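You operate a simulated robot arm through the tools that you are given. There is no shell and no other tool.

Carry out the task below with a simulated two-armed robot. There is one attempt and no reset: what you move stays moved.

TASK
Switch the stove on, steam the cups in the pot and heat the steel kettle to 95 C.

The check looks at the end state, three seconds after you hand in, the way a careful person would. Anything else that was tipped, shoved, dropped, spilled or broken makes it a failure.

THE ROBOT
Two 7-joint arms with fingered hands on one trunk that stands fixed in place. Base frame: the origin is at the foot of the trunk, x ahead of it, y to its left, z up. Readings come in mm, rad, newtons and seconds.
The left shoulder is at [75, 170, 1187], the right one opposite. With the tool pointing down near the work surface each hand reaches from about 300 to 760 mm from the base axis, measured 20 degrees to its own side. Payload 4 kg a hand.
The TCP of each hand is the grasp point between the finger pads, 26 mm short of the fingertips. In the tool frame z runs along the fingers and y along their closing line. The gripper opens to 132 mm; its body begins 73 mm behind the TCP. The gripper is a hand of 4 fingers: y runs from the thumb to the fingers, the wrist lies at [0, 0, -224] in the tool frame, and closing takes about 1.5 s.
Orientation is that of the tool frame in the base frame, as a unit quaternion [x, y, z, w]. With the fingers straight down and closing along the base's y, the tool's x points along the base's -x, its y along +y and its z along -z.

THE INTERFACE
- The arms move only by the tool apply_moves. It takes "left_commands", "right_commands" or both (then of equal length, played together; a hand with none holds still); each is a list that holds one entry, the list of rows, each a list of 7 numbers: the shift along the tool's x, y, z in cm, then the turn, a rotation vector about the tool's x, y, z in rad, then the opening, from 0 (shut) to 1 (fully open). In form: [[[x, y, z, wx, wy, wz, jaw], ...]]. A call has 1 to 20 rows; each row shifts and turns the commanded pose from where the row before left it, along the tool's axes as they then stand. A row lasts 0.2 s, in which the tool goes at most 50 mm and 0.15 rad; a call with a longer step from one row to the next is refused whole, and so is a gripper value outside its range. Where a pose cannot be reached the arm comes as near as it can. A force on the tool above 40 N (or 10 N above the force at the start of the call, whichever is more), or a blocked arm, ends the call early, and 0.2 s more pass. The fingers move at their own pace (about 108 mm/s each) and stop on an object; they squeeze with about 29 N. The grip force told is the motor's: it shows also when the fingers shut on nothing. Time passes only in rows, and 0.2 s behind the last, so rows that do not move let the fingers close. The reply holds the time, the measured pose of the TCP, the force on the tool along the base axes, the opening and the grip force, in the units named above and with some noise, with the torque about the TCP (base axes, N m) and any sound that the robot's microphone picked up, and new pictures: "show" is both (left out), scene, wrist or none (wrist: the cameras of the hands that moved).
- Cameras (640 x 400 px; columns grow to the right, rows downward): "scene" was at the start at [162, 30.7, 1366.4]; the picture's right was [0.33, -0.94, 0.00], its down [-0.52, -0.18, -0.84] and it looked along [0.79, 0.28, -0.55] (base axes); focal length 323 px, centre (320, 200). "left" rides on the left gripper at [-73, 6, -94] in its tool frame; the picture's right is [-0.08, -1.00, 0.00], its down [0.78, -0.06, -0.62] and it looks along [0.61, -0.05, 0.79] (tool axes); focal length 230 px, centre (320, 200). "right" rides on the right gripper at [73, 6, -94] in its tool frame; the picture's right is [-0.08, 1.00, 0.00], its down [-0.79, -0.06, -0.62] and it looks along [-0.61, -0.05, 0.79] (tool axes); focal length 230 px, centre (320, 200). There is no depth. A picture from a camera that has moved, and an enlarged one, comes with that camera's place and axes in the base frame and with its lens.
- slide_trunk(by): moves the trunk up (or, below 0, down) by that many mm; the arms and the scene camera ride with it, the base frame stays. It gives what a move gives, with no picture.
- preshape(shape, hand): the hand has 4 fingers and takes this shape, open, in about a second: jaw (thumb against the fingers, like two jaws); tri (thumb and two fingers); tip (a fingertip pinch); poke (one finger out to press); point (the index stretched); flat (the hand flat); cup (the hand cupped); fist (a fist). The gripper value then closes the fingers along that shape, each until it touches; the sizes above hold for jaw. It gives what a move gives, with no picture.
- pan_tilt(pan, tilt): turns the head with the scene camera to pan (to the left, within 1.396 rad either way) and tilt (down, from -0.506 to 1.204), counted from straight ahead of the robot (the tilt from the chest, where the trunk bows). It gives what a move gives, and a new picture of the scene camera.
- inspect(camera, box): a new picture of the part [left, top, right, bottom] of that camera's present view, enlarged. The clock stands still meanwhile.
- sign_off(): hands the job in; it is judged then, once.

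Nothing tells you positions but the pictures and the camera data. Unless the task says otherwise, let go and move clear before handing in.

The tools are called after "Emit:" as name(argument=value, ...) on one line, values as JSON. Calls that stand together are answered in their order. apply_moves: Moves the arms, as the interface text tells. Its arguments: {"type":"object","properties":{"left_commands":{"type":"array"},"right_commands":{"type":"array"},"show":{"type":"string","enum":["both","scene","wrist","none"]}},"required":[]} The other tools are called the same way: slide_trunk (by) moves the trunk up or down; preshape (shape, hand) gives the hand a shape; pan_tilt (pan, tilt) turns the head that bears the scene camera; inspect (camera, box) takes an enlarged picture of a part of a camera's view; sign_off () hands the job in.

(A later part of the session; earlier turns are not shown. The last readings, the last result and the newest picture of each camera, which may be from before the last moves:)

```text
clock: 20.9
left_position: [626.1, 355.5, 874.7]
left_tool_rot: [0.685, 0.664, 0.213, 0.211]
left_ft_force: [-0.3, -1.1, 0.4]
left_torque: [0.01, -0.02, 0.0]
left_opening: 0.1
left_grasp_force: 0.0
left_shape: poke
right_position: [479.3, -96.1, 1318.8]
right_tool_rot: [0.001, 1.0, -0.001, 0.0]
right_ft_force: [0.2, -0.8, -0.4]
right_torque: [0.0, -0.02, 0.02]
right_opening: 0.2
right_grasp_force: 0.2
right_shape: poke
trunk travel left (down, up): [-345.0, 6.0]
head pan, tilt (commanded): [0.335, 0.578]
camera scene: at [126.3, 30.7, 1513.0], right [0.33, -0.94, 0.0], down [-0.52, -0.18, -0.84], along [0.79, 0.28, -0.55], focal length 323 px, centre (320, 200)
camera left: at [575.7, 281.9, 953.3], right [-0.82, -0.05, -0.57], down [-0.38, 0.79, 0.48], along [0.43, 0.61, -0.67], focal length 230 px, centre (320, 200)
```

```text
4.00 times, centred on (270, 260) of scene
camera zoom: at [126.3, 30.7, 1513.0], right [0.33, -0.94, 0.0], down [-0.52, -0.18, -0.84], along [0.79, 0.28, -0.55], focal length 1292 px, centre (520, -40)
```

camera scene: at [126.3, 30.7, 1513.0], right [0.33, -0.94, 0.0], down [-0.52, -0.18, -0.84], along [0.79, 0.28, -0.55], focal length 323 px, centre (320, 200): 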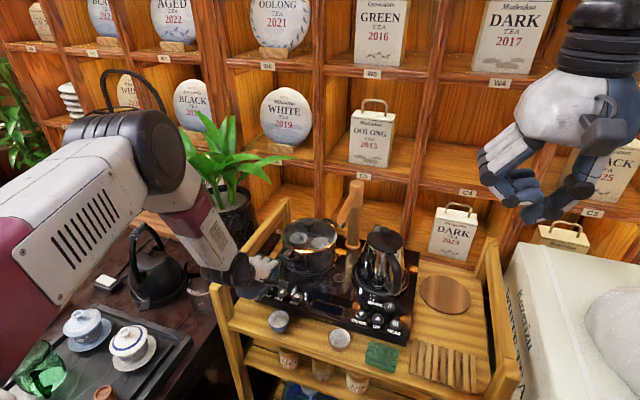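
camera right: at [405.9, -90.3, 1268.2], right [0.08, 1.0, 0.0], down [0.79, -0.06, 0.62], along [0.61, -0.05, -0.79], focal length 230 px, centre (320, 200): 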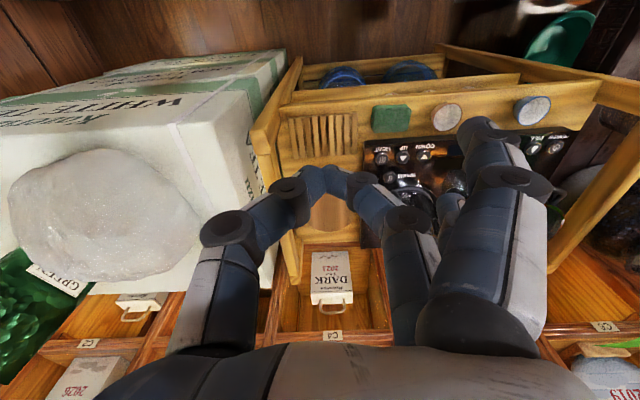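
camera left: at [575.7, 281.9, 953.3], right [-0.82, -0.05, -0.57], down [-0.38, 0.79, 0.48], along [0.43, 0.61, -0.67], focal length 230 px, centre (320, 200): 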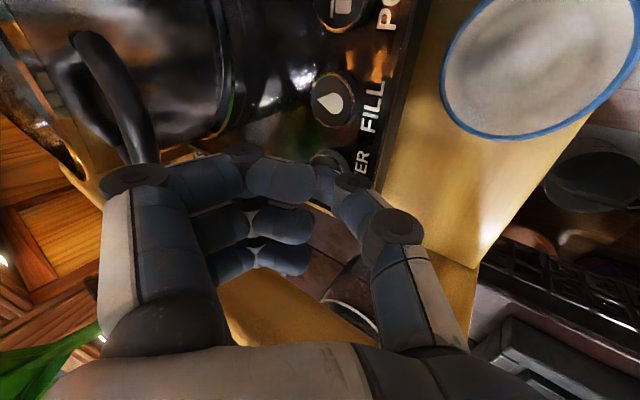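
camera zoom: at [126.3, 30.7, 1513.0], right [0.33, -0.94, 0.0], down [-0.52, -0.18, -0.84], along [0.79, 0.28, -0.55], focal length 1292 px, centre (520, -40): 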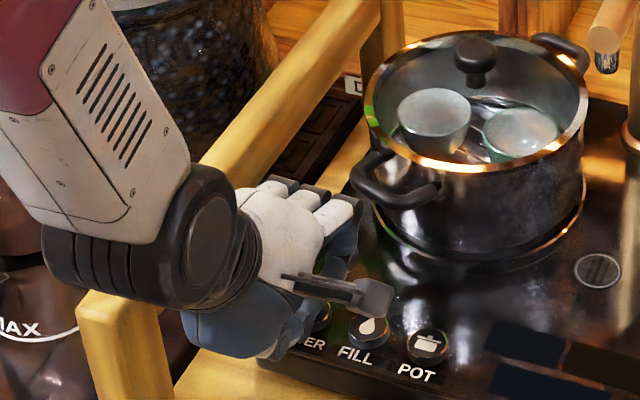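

No contact yet; the tip is at about z 853. The button centre looks about 4 mm nearer and to the right, so I correct that slightly and press down in small steps.

Emit:
apply_moves(left_commands=[[[-0.3, -0.2, -0.14, 0, 0, 0, 1], [-0.003, -0.114, 0.164, 0, 0, 0, 1], [-0.003, -0.114, 0.164, 0, 0, 0, 1], [0, 0, 0, 0, 0, 0, 1]]], show="wrist")

```text
clock: 21.9
left_position: [624.1, 352.0, 869.9]
left_tool_rot: [0.686, 0.664, 0.213, 0.21]
left_ft_force: [0.6, -0.6, 2.2]
left_torque: [0.0, -0.01, -0.01]
left_opening: 0.0
left_grasp_force: 0.2
left_shape: poke
right_position: [478.2, -96.0, 1318.9]
right_tool_rot: [0.0, 1.0, 0.0, 0.0]
right_ft_force: [0.5, -0.4, 1.0]
right_torque: [-0.04, 0.0, -0.02]
right_opening: 0.3
right_grasp_force: 0.0
right_shape: poke
trunk travel left (down, up): [-345.0, 6.0]
head pan, tilt (commanded): [0.335, 0.578]
heard: click
camera left: at [573.9, 278.8, 948.8], right [-0.82, -0.05, -0.57], down [-0.38, 0.79, 0.48], along [0.43, 0.61, -0.67], focal length 230 px, centre (320, 200)
```

left: 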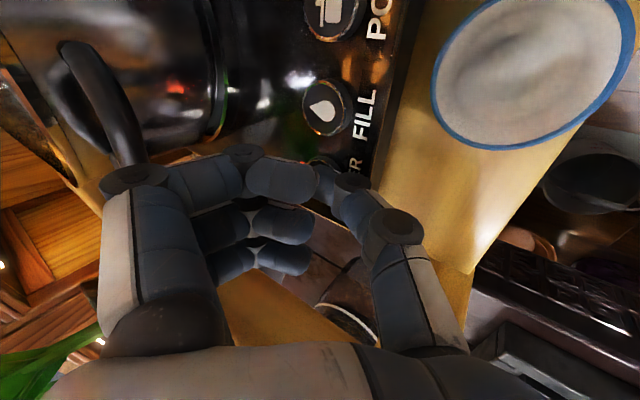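

A click was heard with about 2 N on the thumb, so POWER has gone down. I lift straight up 40 mm and look at the displays.

Emit:
apply_moves(left_commands=[[[0.02, 0.74, -1.06, 0, 0, 0, 1], [0.036, 1.37, -1.97, 0, 0, 0, 1], [0, 0, 0, 0, 0, 0, 1]]], show="both")

Emit:
inspect(camera="scene", box=[250, 260, 420, 350])

```text
clock: 22.7
left_position: [624.7, 351.4, 905.9]
left_tool_rot: [0.685, 0.664, 0.213, 0.21]
left_ft_force: [0.5, 0.5, -0.1]
left_torque: [-0.01, -0.02, -0.01]
left_opening: 0.0
left_grasp_force: 0.1
left_shape: poke
right_position: [479.6, -96.8, 1319.4]
right_tool_rot: [0.001, 1.0, 0.0, 0.0]
right_ft_force: [0.7, -0.5, -0.2]
right_torque: [-0.01, -0.01, 0.02]
right_opening: 0.0
right_grasp_force: 0.1
right_shape: poke
trunk travel left (down, up): [-345.0, 6.0]
head pan, tilt (commanded): [0.335, 0.578]
camera scene: at [126.6, 31.1, 1512.9], right [0.33, -0.94, 0.0], down [-0.52, -0.18, -0.84], along [0.79, 0.28, -0.55], focal length 323 px, centre (320, 200)
camera left: at [575.1, 278.7, 985.5], right [-0.82, -0.05, -0.57], down [-0.38, 0.79, 0.48], along [0.43, 0.61, -0.67], focal length 230 px, centre (320, 200)
```

scene: 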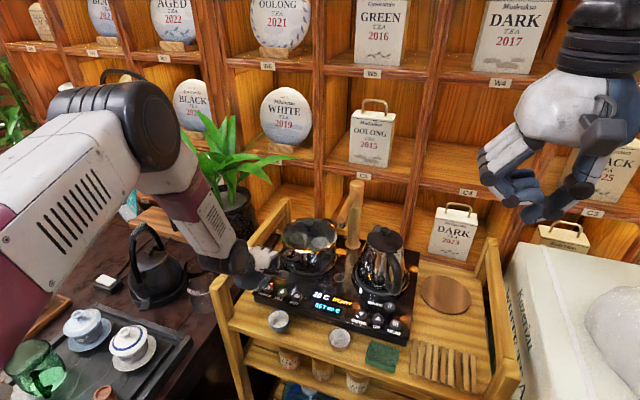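
left: 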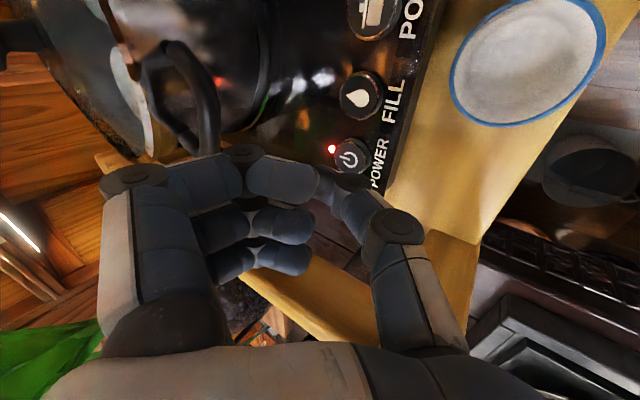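

```text
3.76 times, centred on (335, 305) of scene
camera zoom: at [126.6, 31.1, 1512.9], right [0.33, -0.94, 0.0], down [-0.52, -0.18, -0.84], along [0.79, 0.28, -0.55], focal length 1216 px, centre (264, -195)
```

zoom: 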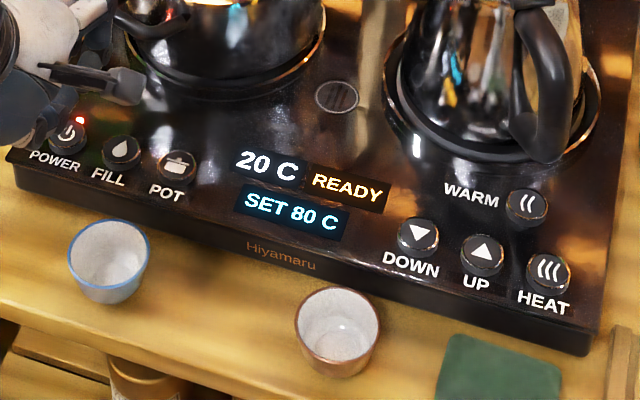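

POWER is on: the displays read 20 C / READY / SET 80 C. I move the left hand sideways 79 mm at this height to stand over POT.

Emit:
apply_moves(left_commands=[[[-2.63, 0.087, 0.011, 0, 0, 0, 1], [-2.63, 0.087, 0.011, 0, 0, 0, 1], [-2.63, 0.087, 0.011, 0, 0, 0, 1], [0, 0, 0, 0, 0, 0, 1]]], show="both")

Emit:
inspect(camera="left", box=[240, 60, 440, 185])

Emit:
inspect(camera="scene", box=[240, 220, 340, 320])

```text
clock: 23.7
left_position: [624.0, 273.9, 907.2]
left_tool_rot: [0.685, 0.664, 0.213, 0.211]
left_ft_force: [-0.7, 0.0, -0.4]
left_torque: [-0.05, 0.02, 0.01]
left_opening: 0.0
left_grasp_force: 0.1
left_shape: poke
right_position: [478.6, -95.5, 1319.3]
right_tool_rot: [0.0, 1.0, 0.0, 0.0]
right_ft_force: [-0.3, -1.3, 0.1]
right_torque: [0.01, 0.0, -0.01]
right_opening: 0.0
right_grasp_force: 0.1
right_shape: poke
trunk travel left (down, up): [-345.0, 6.0]
head pan, tilt (commanded): [0.335, 0.578]
camera scene: at [126.2, 31.6, 1513.0], right [0.33, -0.94, 0.0], down [-0.52, -0.18, -0.84], along [0.79, 0.28, -0.55], focal length 323 px, centre (320, 200)
camera left: at [573.8, 200.4, 986.4], right [-0.82, -0.05, -0.57], down [-0.38, 0.79, 0.48], along [0.43, 0.61, -0.67], focal length 230 px, centre (320, 200)
```

scene: 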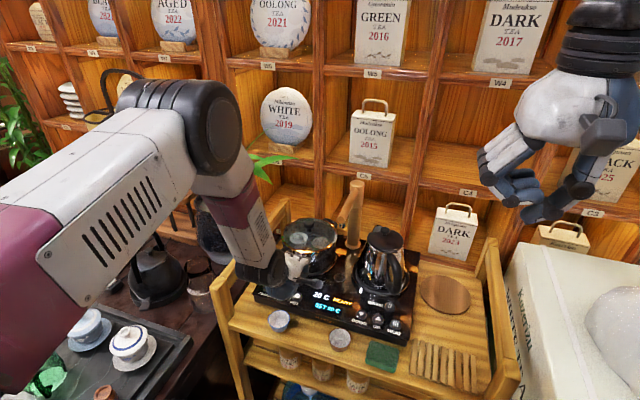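
left: 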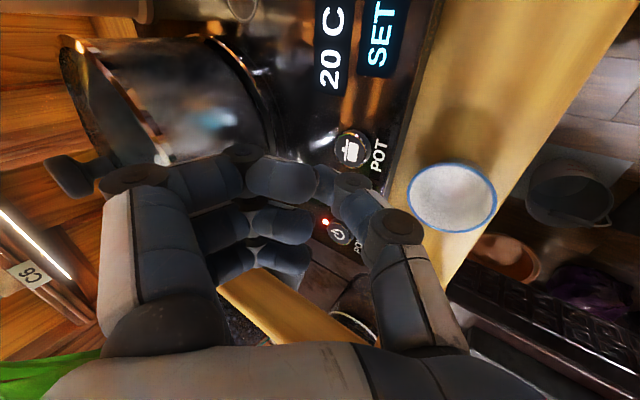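

```text
3.20 times, centred on (340, 122) of left
camera zoom: at [573.8, 200.4, 986.4], right [-0.82, -0.05, -0.57], down [-0.38, 0.79, 0.48], along [0.43, 0.61, -0.67], focal length 736 px, centre (256, 448)
```

zoom: 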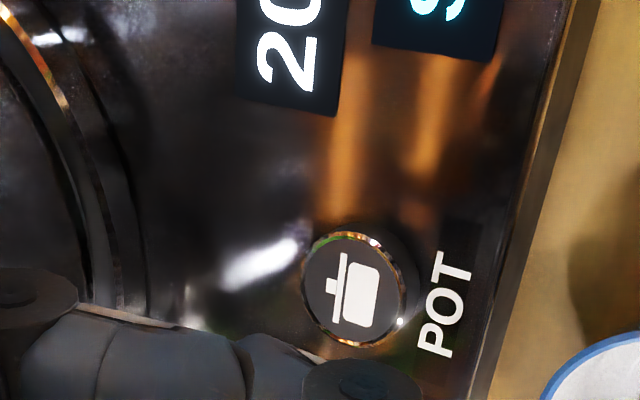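

```text
4.00 times, centred on (290, 270) of scene
camera zoom: at [126.2, 31.6, 1513.0], right [0.33, -0.94, 0.0], down [-0.52, -0.18, -0.84], along [0.79, 0.28, -0.55], focal length 1292 px, centre (440, -80)
```

zoom: 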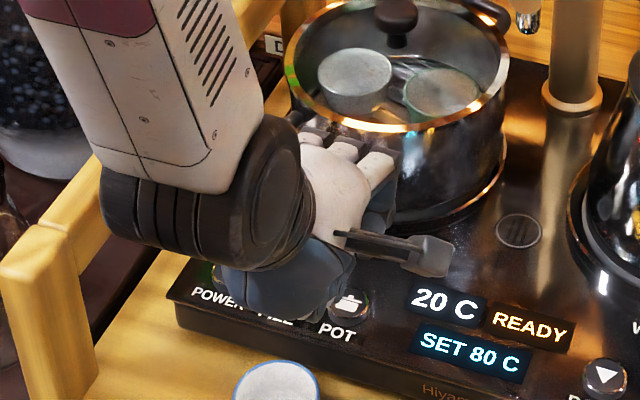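

The left camera puts POT at about (638, 270, 852), with roughly 30 mm clearance between the knuckles and the pot body. I correct 3 mm in y and press down gently.

Emit:
apply_moves(left_commands=[[[-0.3, 0, 0, 0, 0, 0, 1], [-0.024, -0.915, 1.31, 0, 0, 0, 1], [-0.024, -0.915, 1.31, 0, 0, 0, 1], [-0.003, -0.114, 0.164, 0, 0, 0, 1], [-0.003, -0.114, 0.164, 0, 0, 0, 1], [-0.003, -0.114, 0.164, 0, 0, 0, 1], [0, 0, 0, 0, 0, 0, 1]]], show="wrist")

```text
clock: 25.3
left_position: [622.6, 270.7, 869.5]
left_tool_rot: [0.685, 0.664, 0.212, 0.211]
left_ft_force: [0.3, 0.0, 3.2]
left_torque: [0.01, -0.03, -0.02]
left_opening: 0.0
left_grasp_force: 0.0
left_shape: poke
right_position: [478.4, -94.8, 1319.2]
right_tool_rot: [-0.001, 1.0, 0.0, 0.0]
right_ft_force: [0.2, 0.6, 0.6]
right_torque: [0.02, -0.02, 0.0]
right_opening: 0.0
right_grasp_force: 0.1
right_shape: poke
trunk travel left (down, up): [-345.0, 6.0]
head pan, tilt (commanded): [0.335, 0.578]
heard: click
camera left: at [573.3, 197.8, 948.2], right [-0.82, -0.05, -0.57], down [-0.38, 0.79, 0.48], along [0.43, 0.61, -0.67], focal length 230 px, centre (320, 200)
```

left: 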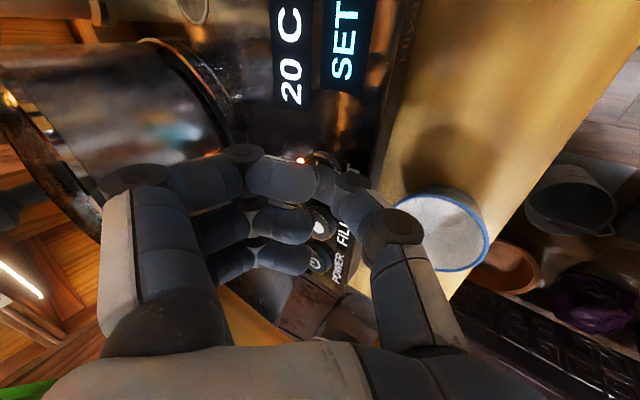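

A click was heard and a light by POT came on. I lift clear and read the panel.

Emit:
apply_moves(left_commands=[[[0.02, 0.74, -1.06, 0, 0, 0, 1], [0.04, 1.6, -2.3, 0, 0, 0, 1], [0.04, 1.6, -2.3, 0, 0, 0, 1], [0, 0, 0, 0, 0, 0, 1]]], show="both")

Emit:
inspect(camera="scene", box=[250, 200, 420, 350])

```text
clock: 26.3
left_position: [622.5, 271.1, 937.7]
left_tool_rot: [0.686, 0.663, 0.213, 0.211]
left_ft_force: [-0.4, 0.2, -0.1]
left_torque: [0.0, -0.01, 0.01]
left_opening: 0.0
left_grasp_force: 0.1
left_shape: poke
right_position: [479.8, -96.6, 1319.0]
right_tool_rot: [0.001, 1.0, 0.0, 0.0]
right_ft_force: [0.6, -0.7, 0.3]
right_torque: [0.01, 0.03, 0.02]
right_opening: 0.1
right_grasp_force: 0.1
right_shape: poke
trunk travel left (down, up): [-345.0, 6.0]
head pan, tilt (commanded): [0.335, 0.578]
camera scene: at [126.7, 30.9, 1512.9], right [0.33, -0.94, 0.0], down [-0.52, -0.18, -0.84], along [0.79, 0.28, -0.55], focal length 323 px, centre (320, 200)
camera left: at [574.2, 198.0, 1017.7], right [-0.82, -0.05, -0.57], down [-0.38, 0.79, 0.48], along [0.43, 0.61, -0.67], focal length 230 px, centre (320, 200)
```

scene: 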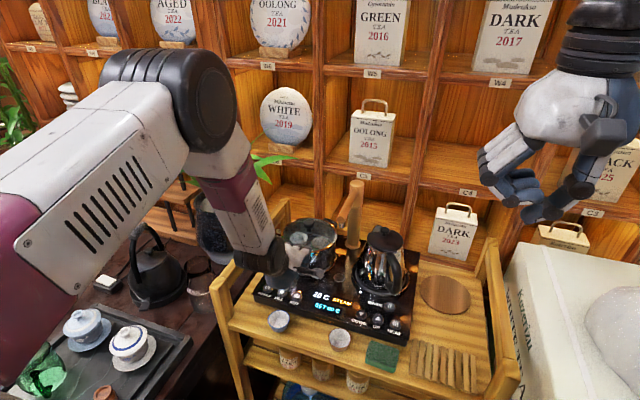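
left: 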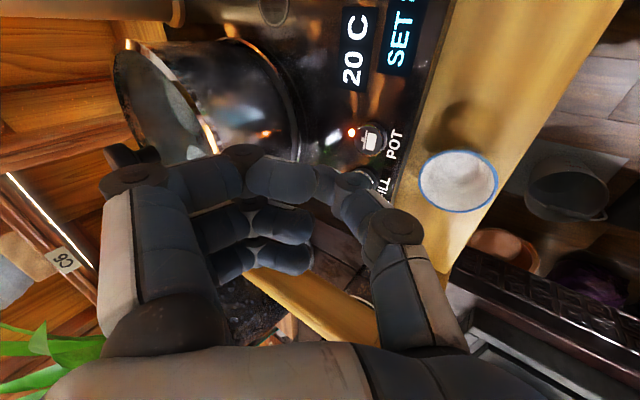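

```text
2.67 times, centred on (335, 275) of scene
camera zoom: at [126.7, 30.9, 1512.9], right [0.33, -0.94, 0.0], down [-0.52, -0.18, -0.84], along [0.79, 0.28, -0.55], focal length 861 px, centre (280, 0)
```

zoom: 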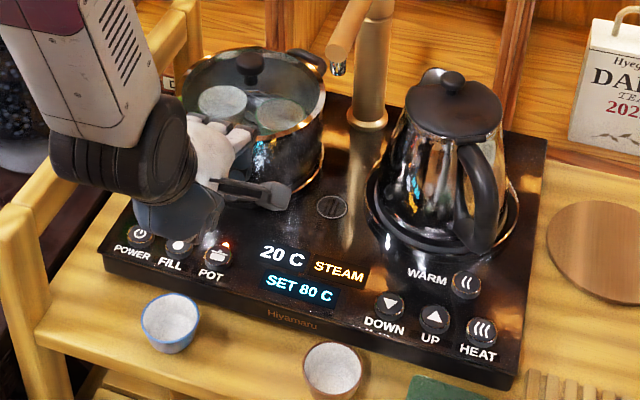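

The panel now shows STEAM. For UP (about 638, 60) and HEAT (about 637, 19) the left hand is well placed, so I move the right hand further out of the way first.

Emit:
apply_moves(right_commands=[[[0, -3.5, 0, 0, 0, 0, 1], [0, -3.5, 0, 0, 0, 0, 1], [0, -3.5, 0, 0, 0, 0, 1], [0, -3.5, 0, 0, 0, 0, 1], [0, 0, 0, 0, 0, 0, 1]]], show="scene")

```text
clock: 27.5
left_position: [624.4, 271.1, 938.5]
left_tool_rot: [0.685, 0.664, 0.212, 0.211]
left_ft_force: [0.3, 0.1, -0.4]
left_torque: [-0.04, 0.0, 0.02]
left_opening: 0.1
left_grasp_force: 0.0
left_shape: poke
right_position: [481.7, -234.9, 1319.4]
right_tool_rot: [0.0, 1.0, 0.0, -0.001]
right_ft_force: [-0.1, 0.3, -0.8]
right_torque: [-0.01, -0.06, 0.01]
right_opening: 0.0
right_grasp_force: 0.0
right_shape: poke
trunk travel left (down, up): [-345.0, 6.0]
head pan, tilt (commanded): [0.335, 0.578]
camera scene: at [126.3, 31.4, 1513.0], right [0.33, -0.94, 0.0], down [-0.52, -0.18, -0.84], along [0.79, 0.28, -0.55], focal length 323 px, centre (320, 200)
```

scene: 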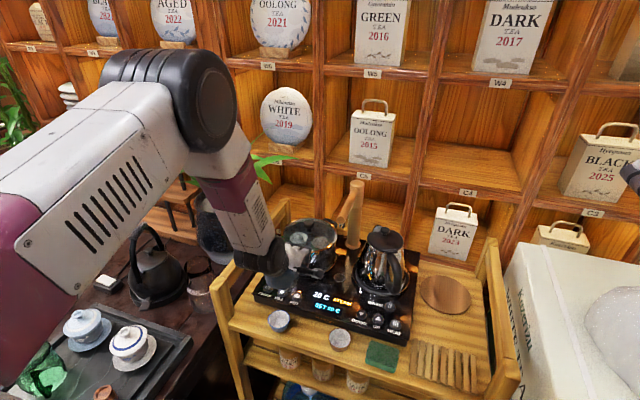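

The right hand is out of the way. I now slide the left hand along −y at this height towards UP, in two stages.

Emit:
apply_moves(left_commands=[[[-3.5, 0.116, 0.015, -0.06, 0, 0, 1], [-3.5, 0.116, 0.015, -0.06, 0, 0, 1], [-3.5, 0.116, 0.015, -0.06, 0, 0, 1], [0, 0, 0, 0, 0, 0, 1]]], show="both")

```text
clock: 28.5
left_position: [624.8, 167.6, 939.2]
left_tool_rot: [0.664, 0.642, 0.272, 0.272]
left_ft_force: [0.0, -0.5, -0.6]
left_torque: [-0.05, 0.0, -0.02]
left_opening: 0.2
left_grasp_force: 0.1
left_shape: poke
right_position: [481.4, -233.5, 1320.5]
right_tool_rot: [0.0, 1.0, -0.001, 0.0]
right_ft_force: [0.8, 1.1, -0.2]
right_torque: [0.0, -0.02, -0.01]
right_opening: 0.0
right_grasp_force: 0.1
right_shape: poke
trunk travel left (down, up): [-345.0, 6.0]
head pan, tilt (commanded): [0.335, 0.578]
camera scene: at [126.4, 31.6, 1513.0], right [0.33, -0.94, 0.0], down [-0.52, -0.18, -0.84], along [0.79, 0.28, -0.55], focal length 323 px, centre (320, 200)
camera left: at [561.7, 94.8, 1008.1], right [-0.7, -0.05, -0.71], down [-0.46, 0.79, 0.4], along [0.54, 0.61, -0.58], focal length 230 px, centre (320, 200)
```

scene: 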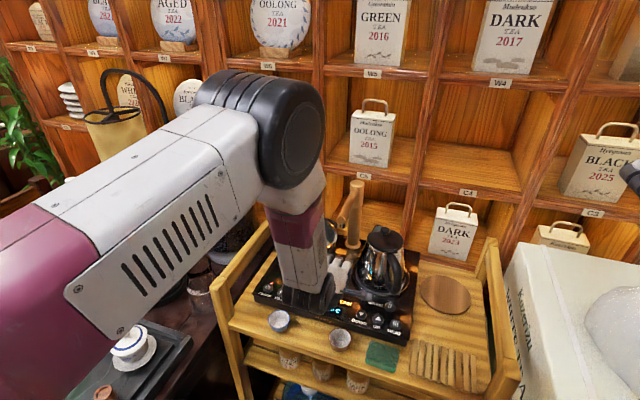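
left: 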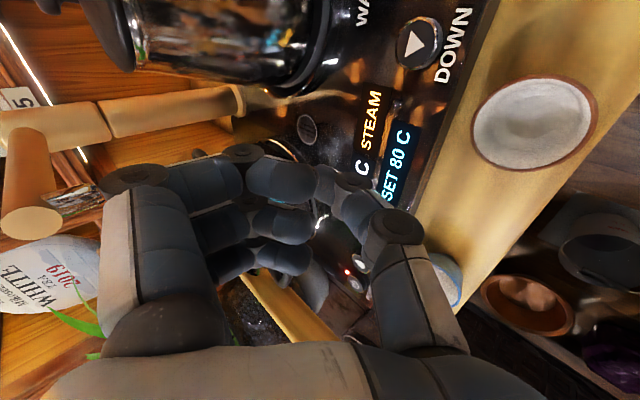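

The hand is halfway; the kettle and its handle are ahead, further back in x. I continue to over UP.

Emit:
apply_moves(left_commands=[[[-3.57, -0.01, -0.077, 0, 0, 0, 1], [-3.57, -0.01, -0.077, 0, 0, 0, 1], [-3.57, -0.01, -0.077, 0, 0, 0, 1], [0, 0, 0, 0, 0, 0, 1]]], show="both")

Emit:
inspect(camera="left", box=[240, 60, 440, 185])

Emit:
inspect(camera="scene", box=[300, 220, 430, 350])

```text
clock: 29.7
left_position: [632.6, 104.5, 940.1]
left_tool_rot: [0.629, 0.678, 0.275, 0.264]
left_ft_force: [-0.3, 0.2, 0.4]
left_torque: [0.0, -0.01, -0.03]
left_opening: 0.2
left_grasp_force: 0.1
left_shape: poke
right_position: [482.0, -234.2, 1319.3]
right_tool_rot: [0.0, 1.0, 0.0, -0.001]
right_ft_force: [0.4, 0.4, 0.3]
right_torque: [0.01, -0.01, 0.0]
right_opening: 0.1
right_grasp_force: 0.1
right_shape: poke
trunk travel left (down, up): [-345.0, 6.0]
head pan, tilt (commanded): [0.335, 0.578]
stopped in row 4 (left hand): the arm was blocked; the commanded pose is now the measured one
camera scene: at [126.5, 31.0, 1513.0], right [0.33, -0.94, 0.0], down [-0.52, -0.18, -0.84], along [0.79, 0.28, -0.55], focal length 323 px, centre (320, 200)
camera left: at [576.8, 27.8, 1011.0], right [-0.7, -0.13, -0.7], down [-0.53, 0.76, 0.39], along [0.48, 0.64, -0.6], focal length 230 px, centre (320, 200)
```

scene: 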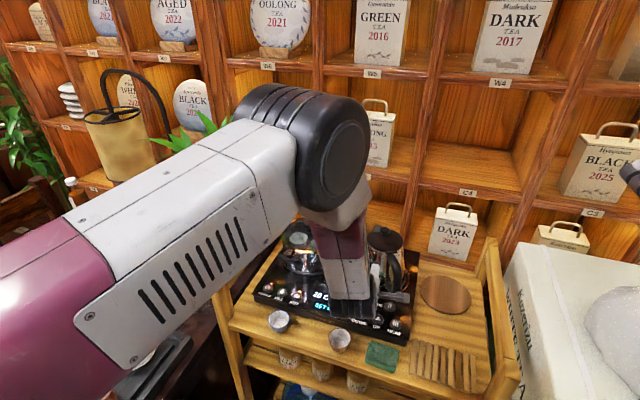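
left: 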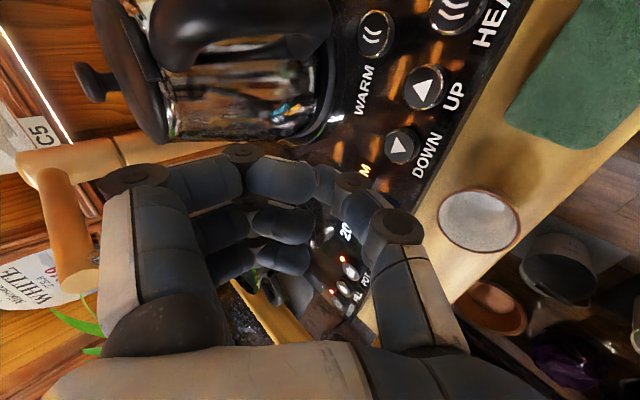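

```text
3.20 times, centred on (340, 122) of left
camera zoom: at [576.8, 27.8, 1011.0], right [-0.7, -0.13, -0.7], down [-0.53, 0.76, 0.39], along [0.48, 0.64, -0.6], focal length 736 px, centre (256, 448)
```

zoom: 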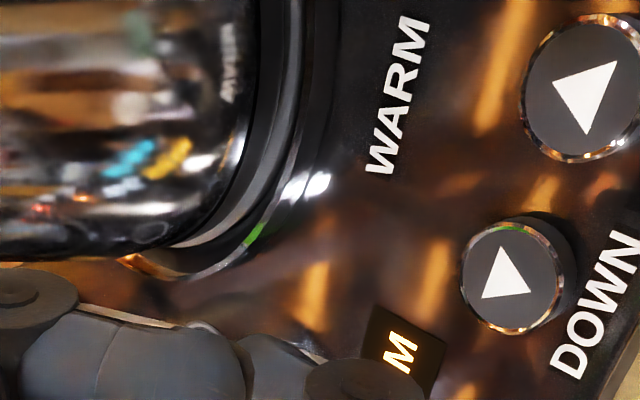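

```text
3.08 times, centred on (365, 285) of scene
camera zoom: at [126.5, 31.0, 1513.0], right [0.33, -0.94, 0.0], down [-0.52, -0.18, -0.84], along [0.79, 0.28, -0.55], focal length 994 px, centre (182, -62)
```

zoom: 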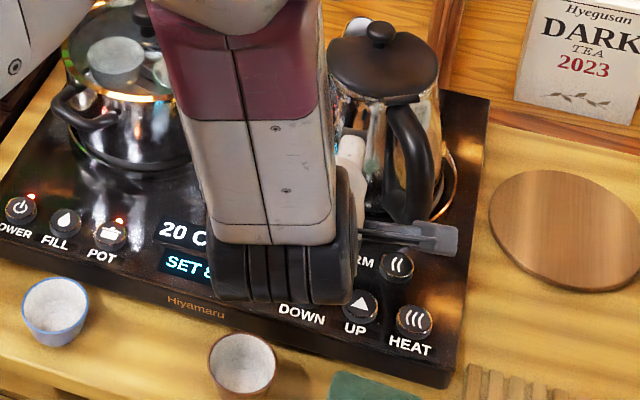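

The left arm is at its limit at y≈104, so it can't reach UP; there is no force and nothing looks touched. I take a closer look at the kettle handle from here, to plan the clearance for the right arm.

Emit:
inspect(camera="left", box=[60, 0, 380, 160])

Emit:
inspect(camera="scene", box=[350, 210, 430, 300])

```text
2.00 times, centred on (220, 80) of left
camera zoom: at [576.8, 27.8, 1011.0], right [-0.7, -0.13, -0.7], down [-0.53, 0.76, 0.39], along [0.48, 0.64, -0.6], focal length 460 px, centre (520, 440)
```

zoom: 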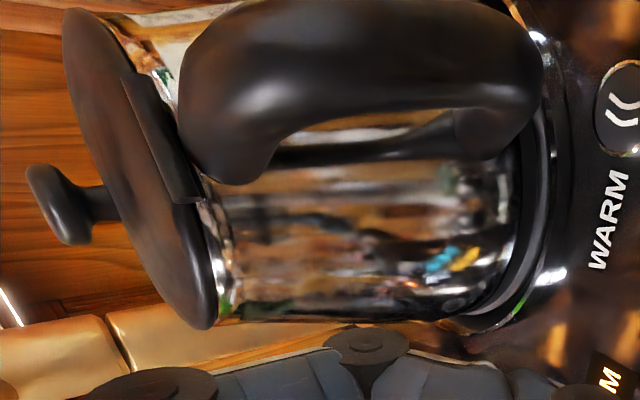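

```text
4.44 times, centred on (390, 255) of scene
camera zoom: at [126.5, 31.0, 1513.0], right [0.33, -0.94, 0.0], down [-0.52, -0.18, -0.84], along [0.79, 0.28, -0.55], focal length 1436 px, centre (9, -44)
```

zoom: 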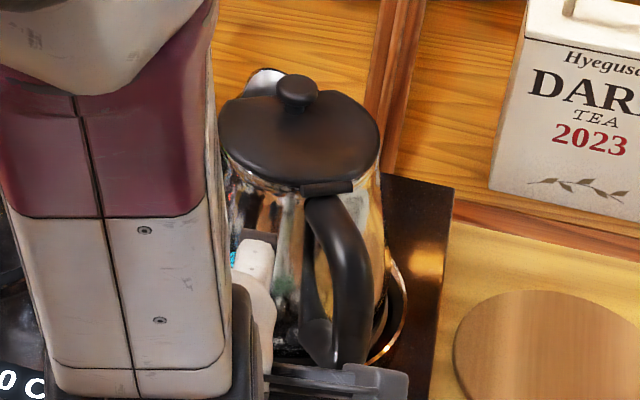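

The kettle handle's front is at about x 690–705, y 34, so there is room in front of it. I retreat the left hand: up 80 mm, then back to the left, clear of the panel.

Emit:
apply_moves(left_commands=[[[-0.032, 1.88, -1.9, 0, 0, 0, 1], [-0.032, 1.88, -1.9, 0, 0, 0, 1], [-0.032, 1.88, -1.9, 0, 0, 0, 1], [3.47, -0.309, -0.363, 0, 0, 0, 1], [3.47, -0.309, -0.363, 0, 0, 0, 1], [3.47, -0.309, -0.363, 0, 0, 0, 1], [3.47, -0.309, -0.363, 0, 0, 0, 1], [3.47, -0.309, -0.363, 0, 0, 0, 1], [3.47, -0.309, -0.363, 0, 0, 0, 1], [3.47, -0.309, -0.363, 0, 0, 0, 1], [0, 0, 0, 0, 0, 0, 1]]], show="scene")

```text
clock: 32.1
left_position: [583.0, 339.2, 1021.3]
left_tool_rot: [0.633, 0.674, 0.274, 0.263]
left_ft_force: [0.5, -0.3, 0.3]
left_torque: [0.0, 0.01, 0.02]
left_opening: 0.0
left_grasp_force: 0.1
left_shape: poke
right_position: [481.2, -236.1, 1319.3]
right_tool_rot: [0.001, 1.0, 0.0, 0.001]
right_ft_force: [-0.3, -0.2, 0.5]
right_torque: [0.05, 0.02, 0.01]
right_opening: 0.0
right_grasp_force: 0.0
right_shape: poke
trunk travel left (down, up): [-345.0, 6.0]
head pan, tilt (commanded): [0.335, 0.578]
camera scene: at [126.5, 30.0, 1513.0], right [0.33, -0.94, 0.0], down [-0.52, -0.18, -0.84], along [0.79, 0.28, -0.55], focal length 323 px, centre (320, 200)
```

scene: 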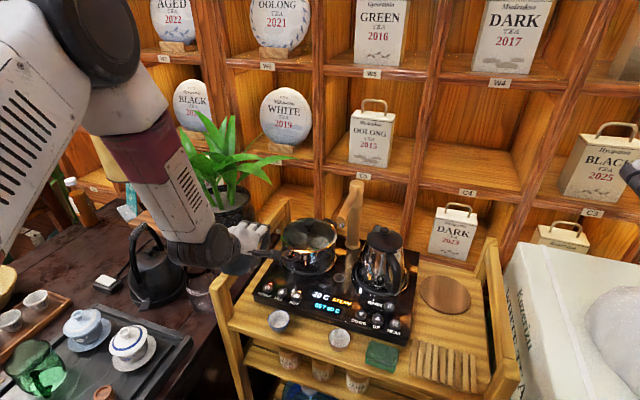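

The left hand is clear. Now I lean the right hand back 20° and bring it inward to a safe height above the right panel.

Emit:
apply_moves(right_commands=[[[0, 0, 0, 0, -0.117, 0, 1], [0, 0, 0, 0, -0.117, 0, 1], [0, 0, 0, 0, -0.117, 0, 1], [-0.074, 2.95, 2.675, 0, 0, 0, 1], [-0.074, 2.95, 2.675, 0, 0, 0, 1], [-0.074, 2.95, 2.675, 0, 0, 0, 1], [-0.074, 2.95, 2.675, 0, 0, 0, 1], [-0.074, 2.95, 2.675, 0, 0, 0, 1], [-0.074, 2.95, 2.675, 0, 0, 0, 1], [-0.074, 2.95, 2.675, 0, 0, 0, 1], [-0.074, 2.95, 2.675, 0, 0, 0, 1], [0, 0, 0, 0, 0, 0, 1]]], show="both")

```text
clock: 34.7
left_position: [582.4, 339.5, 1021.8]
left_tool_rot: [0.633, 0.674, 0.274, 0.265]
left_ft_force: [-0.1, -0.6, -0.5]
left_torque: [-0.01, 0.01, -0.02]
left_opening: 0.0
left_grasp_force: 0.1
left_shape: poke
right_position: [558.9, 0.6, 1120.3]
right_tool_rot: [0.0, 0.985, 0.001, 0.174]
right_ft_force: [-0.3, -0.9, -0.5]
right_torque: [0.01, -0.03, 0.0]
right_opening: 0.0
right_grasp_force: 0.1
right_shape: poke
trunk travel left (down, up): [-345.0, 6.0]
head pan, tilt (commanded): [0.335, 0.578]
camera scene: at [125.5, 30.0, 1513.1], right [0.33, -0.94, 0.0], down [-0.51, -0.18, -0.84], along [0.79, 0.28, -0.55], focal length 323 px, centre (320, 200)
camera right: at [457.9, 6.9, 1183.2], right [0.07, 1.0, 0.03], down [0.53, -0.06, 0.85], along [0.85, -0.05, -0.53], focal length 230 px, centre (320, 200)
```

scene: 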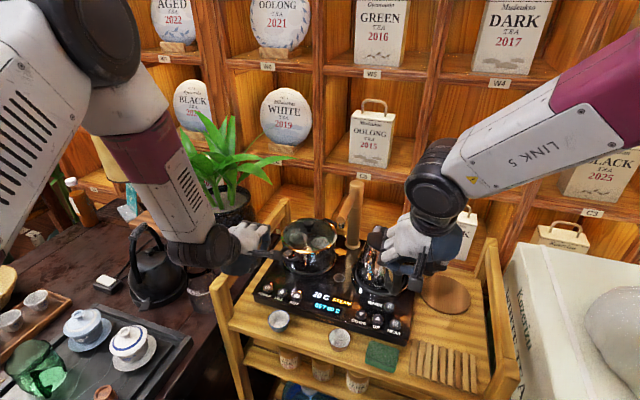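
right: 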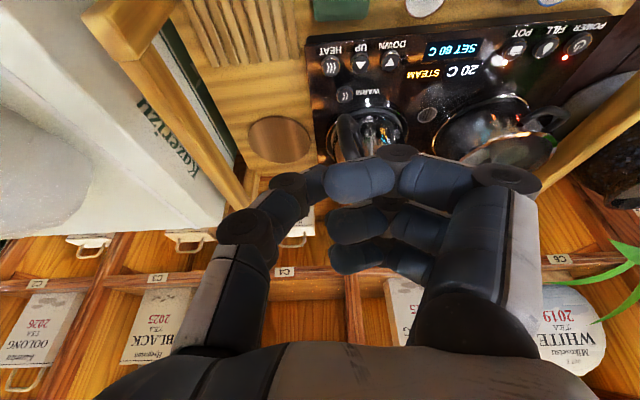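

The right hand is in place with the exact tilt, and the right camera agrees: UP at about (635, 60), HEAT at (634, 19). I lower it to about 50 mm above UP.

Emit:
apply_moves(right_commands=[[[1.11, 1.495, 3.055, 0, 0, 0, 1], [1.11, 1.495, 3.055, 0, 0, 0, 1], [1.11, 1.495, 3.055, 0, 0, 0, 1], [1.11, 1.495, 3.055, 0, 0, 0, 1], [-1.427, 0, 2.683, 0, 0, 0, 1], [-1.427, 0, 2.683, 0, 0, 0, 1], [-1.427, 0, 2.683, 0, 0, 0, 1], [0, 0, 0, 0, 0, 0, 1]]], show="both")

Emit:
inspect(camera="right", box=[240, 60, 440, 185])

Emit:
inspect(camera="scene", box=[320, 220, 440, 340])

```text
clock: 36.5
left_position: [583.1, 339.6, 1021.6]
left_tool_rot: [0.633, 0.674, 0.275, 0.265]
left_ft_force: [0.1, 0.6, -0.6]
left_torque: [-0.02, 0.0, 0.04]
left_opening: 0.0
left_grasp_force: 0.0
left_shape: poke
right_position: [630.7, 58.1, 932.3]
right_tool_rot: [0.004, 0.984, -0.002, 0.176]
right_ft_force: [0.1, 0.3, 0.6]
right_torque: [-0.02, 0.01, 0.01]
right_opening: 0.0
right_grasp_force: 0.1
right_shape: poke
trunk travel left (down, up): [-345.0, 6.0]
head pan, tilt (commanded): [0.335, 0.578]
camera scene: at [125.7, 30.6, 1513.1], right [0.33, -0.94, 0.0], down [-0.52, -0.18, -0.84], along [0.79, 0.28, -0.55], focal length 323 px, centre (320, 200)
camera right: at [529.8, 64.2, 995.1], right [0.08, 1.0, 0.03], down [0.52, -0.06, 0.85], along [0.85, -0.05, -0.53], focal length 230 px, centre (320, 200)
```

scene: 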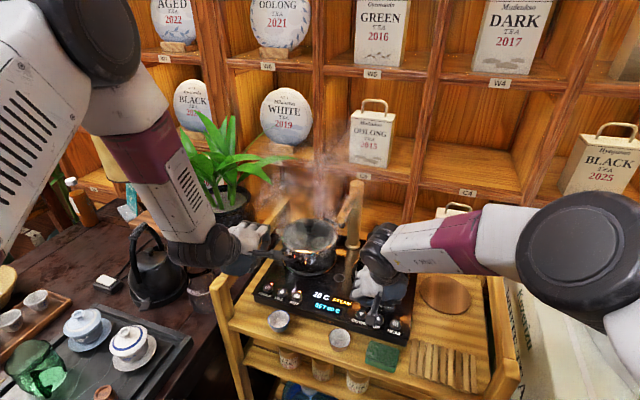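
right: 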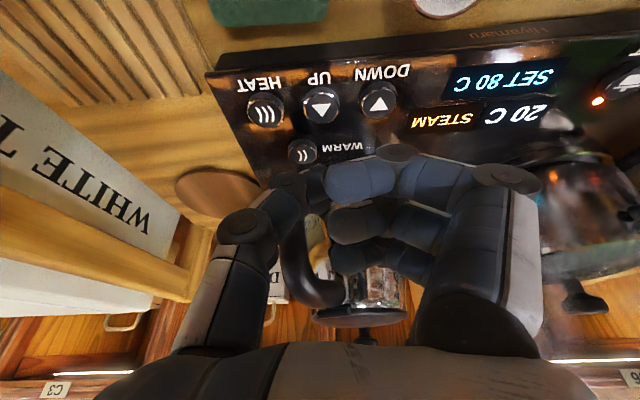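

```text
3.20 times, centred on (340, 122) of right
camera zoom: at [529.8, 64.2, 995.1], right [0.08, 1.0, 0.03], down [0.52, -0.06, 0.85], along [0.85, -0.05, -0.53], focal length 736 px, centre (256, 448)
```

zoom: 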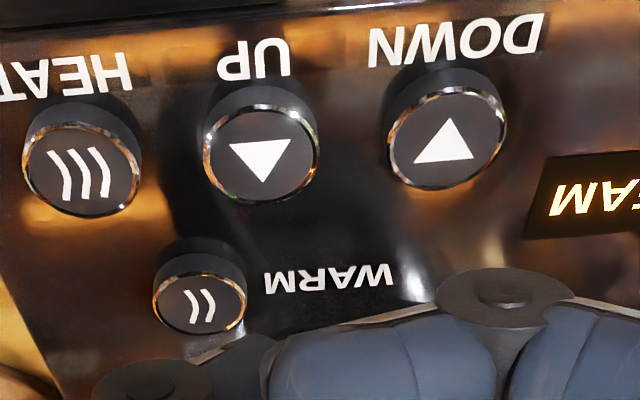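

```text
3.33 times, centred on (380, 280) of scene
camera zoom: at [125.7, 30.6, 1513.1], right [0.33, -0.94, 0.0], down [-0.52, -0.18, -0.84], along [0.79, 0.28, -0.55], focal length 1077 px, centre (120, -67)
```

zoom: 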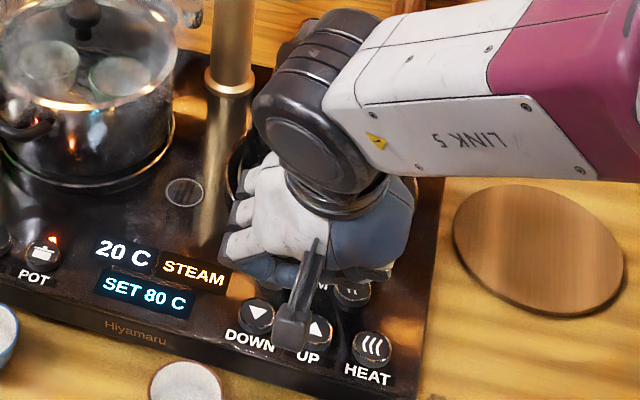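

Steam is rising from the pot, and the right thumb hovers near UP at about (635, 61). I correct a few millimetres and press down slowly.

Emit:
apply_moves(right_commands=[[[1.05, 0.12, 2.17, 0, 0, 0, 1], [1.05, 0.12, 2.17, 0, 0, 0, 1], [0.069, 0, 0.188, 0, 0, 0, 1], [0, 0, 0, 0, 0, 0, 1]]], show="both")

Emit:
inspect(camera="right", box=[240, 80, 440, 205])

```text
clock: 37.5
left_position: [583.0, 340.4, 1020.9]
left_tool_rot: [0.633, 0.674, 0.274, 0.264]
left_ft_force: [-0.2, 0.5, -0.3]
left_torque: [-0.02, 0.02, 0.02]
left_opening: 0.0
left_grasp_force: 0.3
left_shape: poke
right_position: [628.2, 55.3, 880.4]
right_tool_rot: [0.007, 0.985, -0.002, 0.175]
right_ft_force: [0.2, -0.2, 0.6]
right_torque: [0.0, 0.01, -0.02]
right_opening: 0.2
right_grasp_force: 0.1
right_shape: poke
trunk travel left (down, up): [-345.0, 6.0]
head pan, tilt (commanded): [0.335, 0.578]
camera scene: at [126.4, 30.7, 1513.0], right [0.33, -0.94, 0.0], down [-0.52, -0.18, -0.84], along [0.79, 0.28, -0.55], focal length 323 px, centre (320, 200)
camera right: at [527.7, 62.3, 943.8], right [0.08, 1.0, 0.02], down [0.52, -0.07, 0.85], along [0.85, -0.06, -0.53], focal length 230 px, centre (320, 200)
```

scene: 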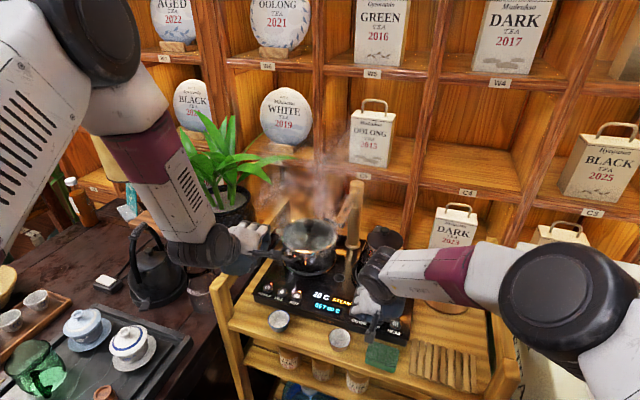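
right: 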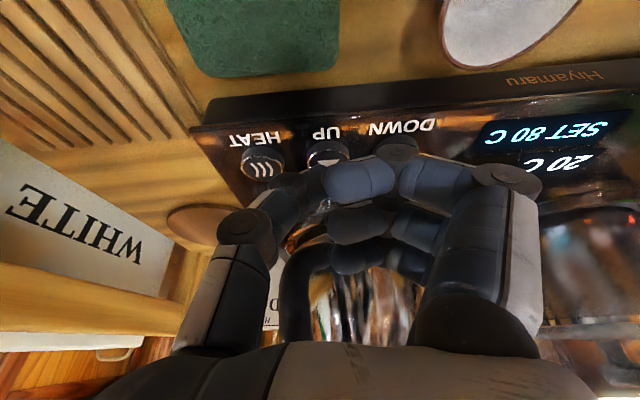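

```text
3.20 times, centred on (340, 142) of right
camera zoom: at [527.7, 62.3, 943.8], right [0.08, 1.0, 0.02], down [0.52, -0.07, 0.85], along [0.85, -0.06, -0.53], focal length 736 px, centre (256, 384)
```

zoom: 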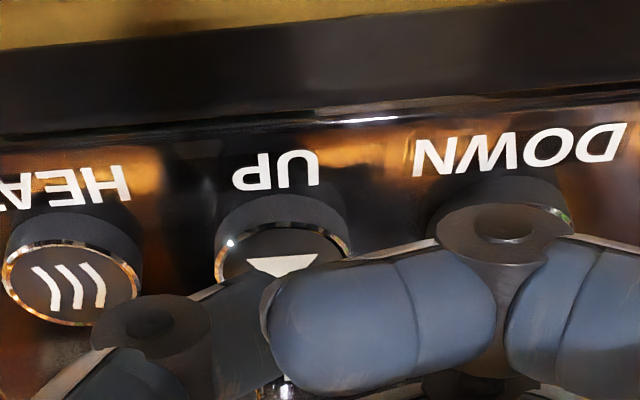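

The thumb tip sits about 4 mm above UP but 6 mm off towards −y, because the arm lags a little there. I nudge it sideways and see whether it follows before pressing.

Emit:
apply_moves(right_commands=[[[0.25, 0.6, -0.09, 0, 0, 0, 1], [0, 0, 0, 0, 0, 0, 1], [0, 0, 0, 0, 0, 0, 1]]], show="wrist")

Emit:
inspect(camera="scene", box=[400, 180, 640, 400])

```text
clock: 38.3
left_position: [582.4, 340.7, 1021.8]
left_tool_rot: [0.633, 0.674, 0.274, 0.264]
left_ft_force: [0.2, -0.2, 0.0]
left_torque: [0.01, -0.03, 0.01]
left_opening: 0.0
left_grasp_force: 0.1
left_shape: poke
right_position: [627.9, 57.7, 878.5]
right_tool_rot: [0.009, 0.985, -0.004, 0.174]
right_ft_force: [-0.5, 0.3, -0.3]
right_torque: [0.01, 0.02, 0.05]
right_opening: 0.1
right_grasp_force: 0.1
right_shape: poke
trunk travel left (down, up): [-345.0, 6.0]
head pan, tilt (commanded): [0.335, 0.578]
camera right: at [525.7, 65.0, 942.0], right [0.09, 1.0, 0.02], down [0.53, -0.07, 0.85], along [0.85, -0.07, -0.53], focal length 230 px, centre (320, 200)
```

right: 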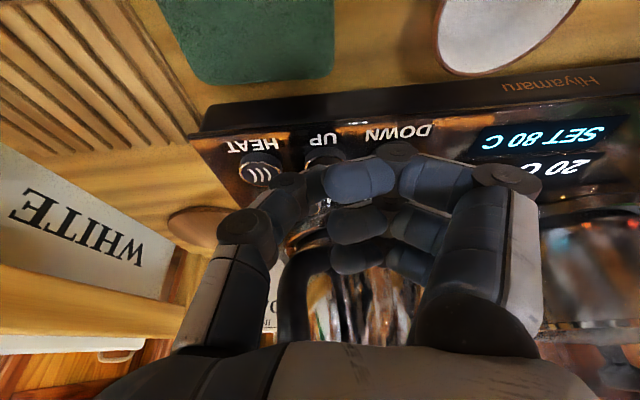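

```text
1.82 times, centred on (520, 290) of scene
camera zoom: at [126.3, 30.7, 1513.0], right [0.33, -0.94, 0.0], down [-0.52, -0.18, -0.84], along [0.79, 0.28, -0.55], focal length 587 px, centre (-44, 36)
```

zoom: 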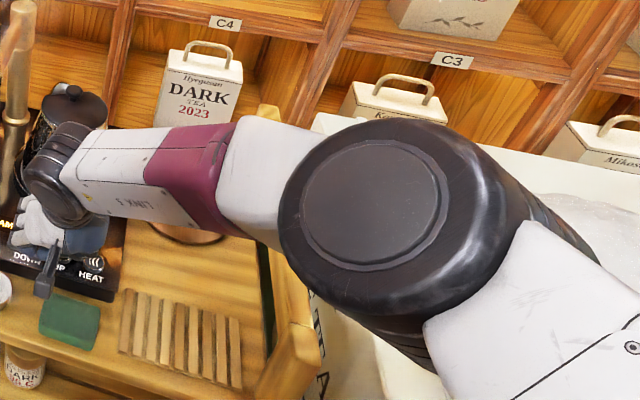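

The tip is now within about 4 mm of UP's centre, which is on the cap. I press down in 2 mm steps.

Emit:
apply_moves(right_commands=[[[0.069, 0, 0.188, 0, 0, 0, 1], [0.069, 0, 0.188, 0, 0, 0, 1], [0.069, 0, 0.188, 0, 0, 0, 1]]], show="wrist")

```text
clock: 39.1
left_position: [583.3, 340.4, 1021.2]
left_tool_rot: [0.633, 0.674, 0.274, 0.263]
left_ft_force: [0.2, -0.4, 0.0]
left_torque: [0.0, 0.02, 0.0]
left_opening: 0.0
left_grasp_force: 0.0
left_shape: poke
right_position: [625.0, 62.7, 875.8]
right_tool_rot: [0.005, 0.984, 0.0, 0.175]
right_ft_force: [0.4, 0.7, 0.5]
right_torque: [0.02, -0.01, -0.01]
right_opening: 0.0
right_grasp_force: 0.0
right_shape: poke
trunk travel left (down, up): [-345.0, 6.0]
head pan, tilt (commanded): [0.335, 0.578]
heard: click
camera right: at [523.9, 69.3, 938.0], right [0.08, 1.0, 0.03], down [0.52, -0.07, 0.85], along [0.85, -0.06, -0.53], focal length 230 px, centre (320, 200)
```

right: 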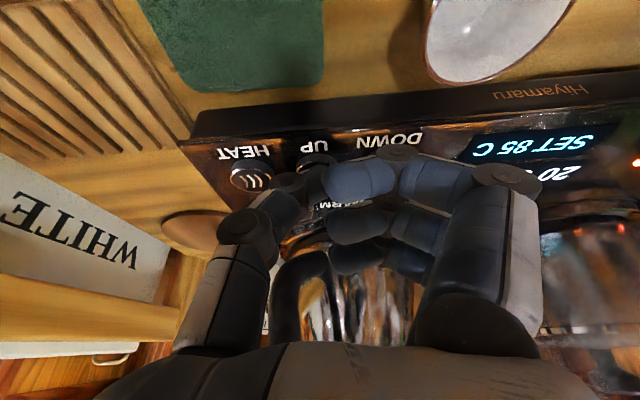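

A click, and the display now reads SET 85 C, so each press adds 5. I lift about 12 mm and check position before the next press.

Emit:
apply_moves(right_commands=[[[-0.415, -0.4, -1.127, 0, 0, 0, 1], [0, 0, 0, 0, 0, 0, 1], [0, 0, 0, 0, 0, 0, 1]]], show="wrist")

```text
clock: 39.9
left_position: [583.4, 340.0, 1021.4]
left_tool_rot: [0.633, 0.674, 0.274, 0.264]
left_ft_force: [1.1, 0.1, 0.0]
left_torque: [0.0, -0.04, 0.0]
left_opening: 0.0
left_grasp_force: 0.2
left_shape: poke
right_position: [619.2, 65.6, 885.7]
right_tool_rot: [-0.001, 0.985, 0.001, 0.174]
right_ft_force: [0.1, -1.1, -0.1]
right_torque: [0.02, 0.01, -0.01]
right_opening: 0.0
right_grasp_force: 0.0
right_shape: poke
trunk travel left (down, up): [-345.0, 6.0]
head pan, tilt (commanded): [0.335, 0.578]
camera right: at [518.9, 70.4, 948.6], right [0.07, 1.0, 0.03], down [0.53, -0.06, 0.85], along [0.85, -0.05, -0.53], focal length 230 px, centre (320, 200)
```

right: 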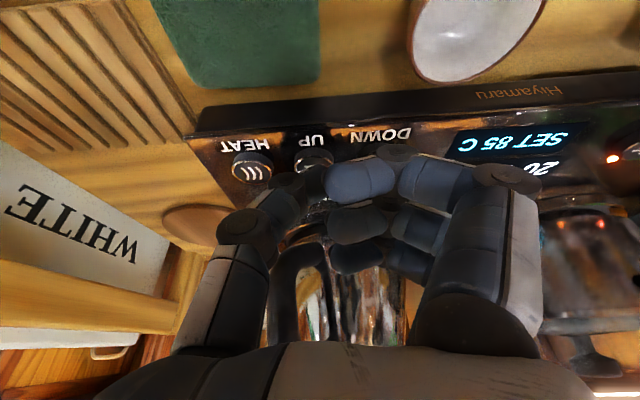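

The arm has caught up: the tip is at about (628, 66, 861). I recentre over UP and press again.

Emit:
apply_moves(right_commands=[[[-0.6, -0.46, 0.22, 0, 0, 0, 1], [0, 0, 0, 0, 0, 0, 1], [0.205, 0, 0.564, 0, 0, 0, 1], [0.069, 0, 0.188, 0, 0, 0, 1], [0.069, 0, 0.188, 0, 0, 0, 1], [0.069, 0, 0.188, 0, 0, 0, 1], [0, 0, 0, 0, 0, 0, 1]]], show="wrist")

```text
clock: 41.5
left_position: [583.5, 339.7, 1020.8]
left_tool_rot: [0.633, 0.673, 0.275, 0.265]
left_ft_force: [0.4, -0.2, -0.3]
left_torque: [-0.03, 0.0, -0.01]
left_opening: 0.1
left_grasp_force: 0.0
left_shape: poke
right_position: [627.0, 59.7, 873.2]
right_tool_rot: [0.0, 0.985, 0.0, 0.175]
right_ft_force: [0.5, -0.8, 4.7]
right_torque: [0.0, -0.02, 0.01]
right_opening: 0.1
right_grasp_force: 0.0
right_shape: poke
trunk travel left (down, up): [-345.0, 6.0]
head pan, tilt (commanded): [0.335, 0.578]
heard: click
camera right: at [526.0, 65.8, 936.9], right [0.07, 1.0, 0.03], down [0.52, -0.06, 0.85], along [0.85, -0.05, -0.53], focal length 230 px, centre (320, 200)
```

right: 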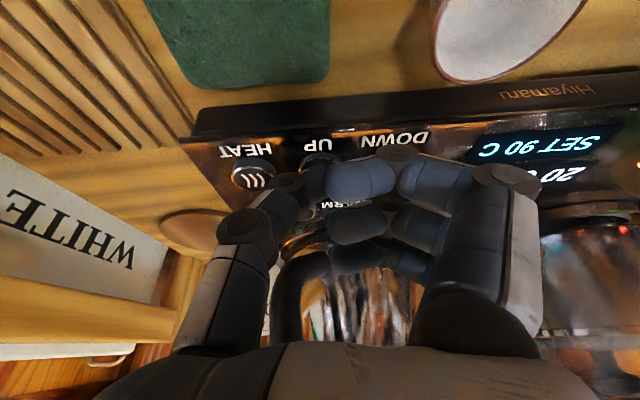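

SET reads 90 C after the second click. I lift about 12 mm and press UP once more.

Emit:
apply_moves(right_commands=[[[-0.415, 0, -1.127, 0, 0, 0, 1], [0, 0, 0, 0, 0, 0, 1], [0, 0, 0, 0, 0, 0, 1]]], show="wrist")

```text
clock: 42.3
left_position: [583.6, 341.4, 1021.2]
left_tool_rot: [0.633, 0.674, 0.274, 0.264]
left_ft_force: [-0.5, -0.5, 0.2]
left_torque: [-0.01, 0.01, 0.0]
left_opening: 0.3
left_grasp_force: 0.0
left_shape: poke
right_position: [627.9, 61.2, 884.5]
right_tool_rot: [-0.001, 0.985, 0.001, 0.174]
right_ft_force: [0.1, 0.3, 0.0]
right_torque: [0.01, -0.02, 0.04]
right_opening: 0.0
right_grasp_force: 0.0
right_shape: poke
trunk travel left (down, up): [-345.0, 6.0]
head pan, tilt (commanded): [0.335, 0.578]
camera right: at [525.9, 66.6, 948.2], right [0.07, 1.0, 0.03], down [0.53, -0.06, 0.85], along [0.85, -0.05, -0.53], focal length 230 px, centre (320, 200)
```

right: 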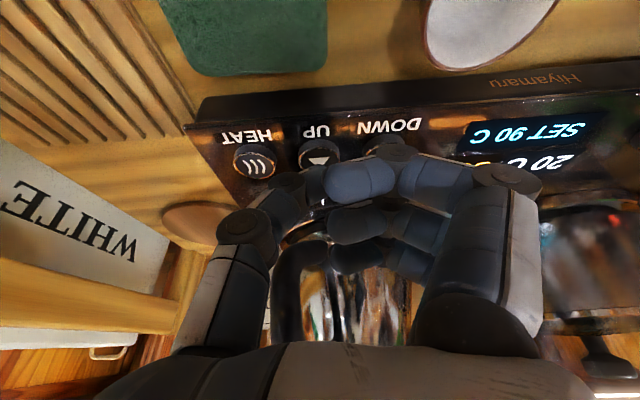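

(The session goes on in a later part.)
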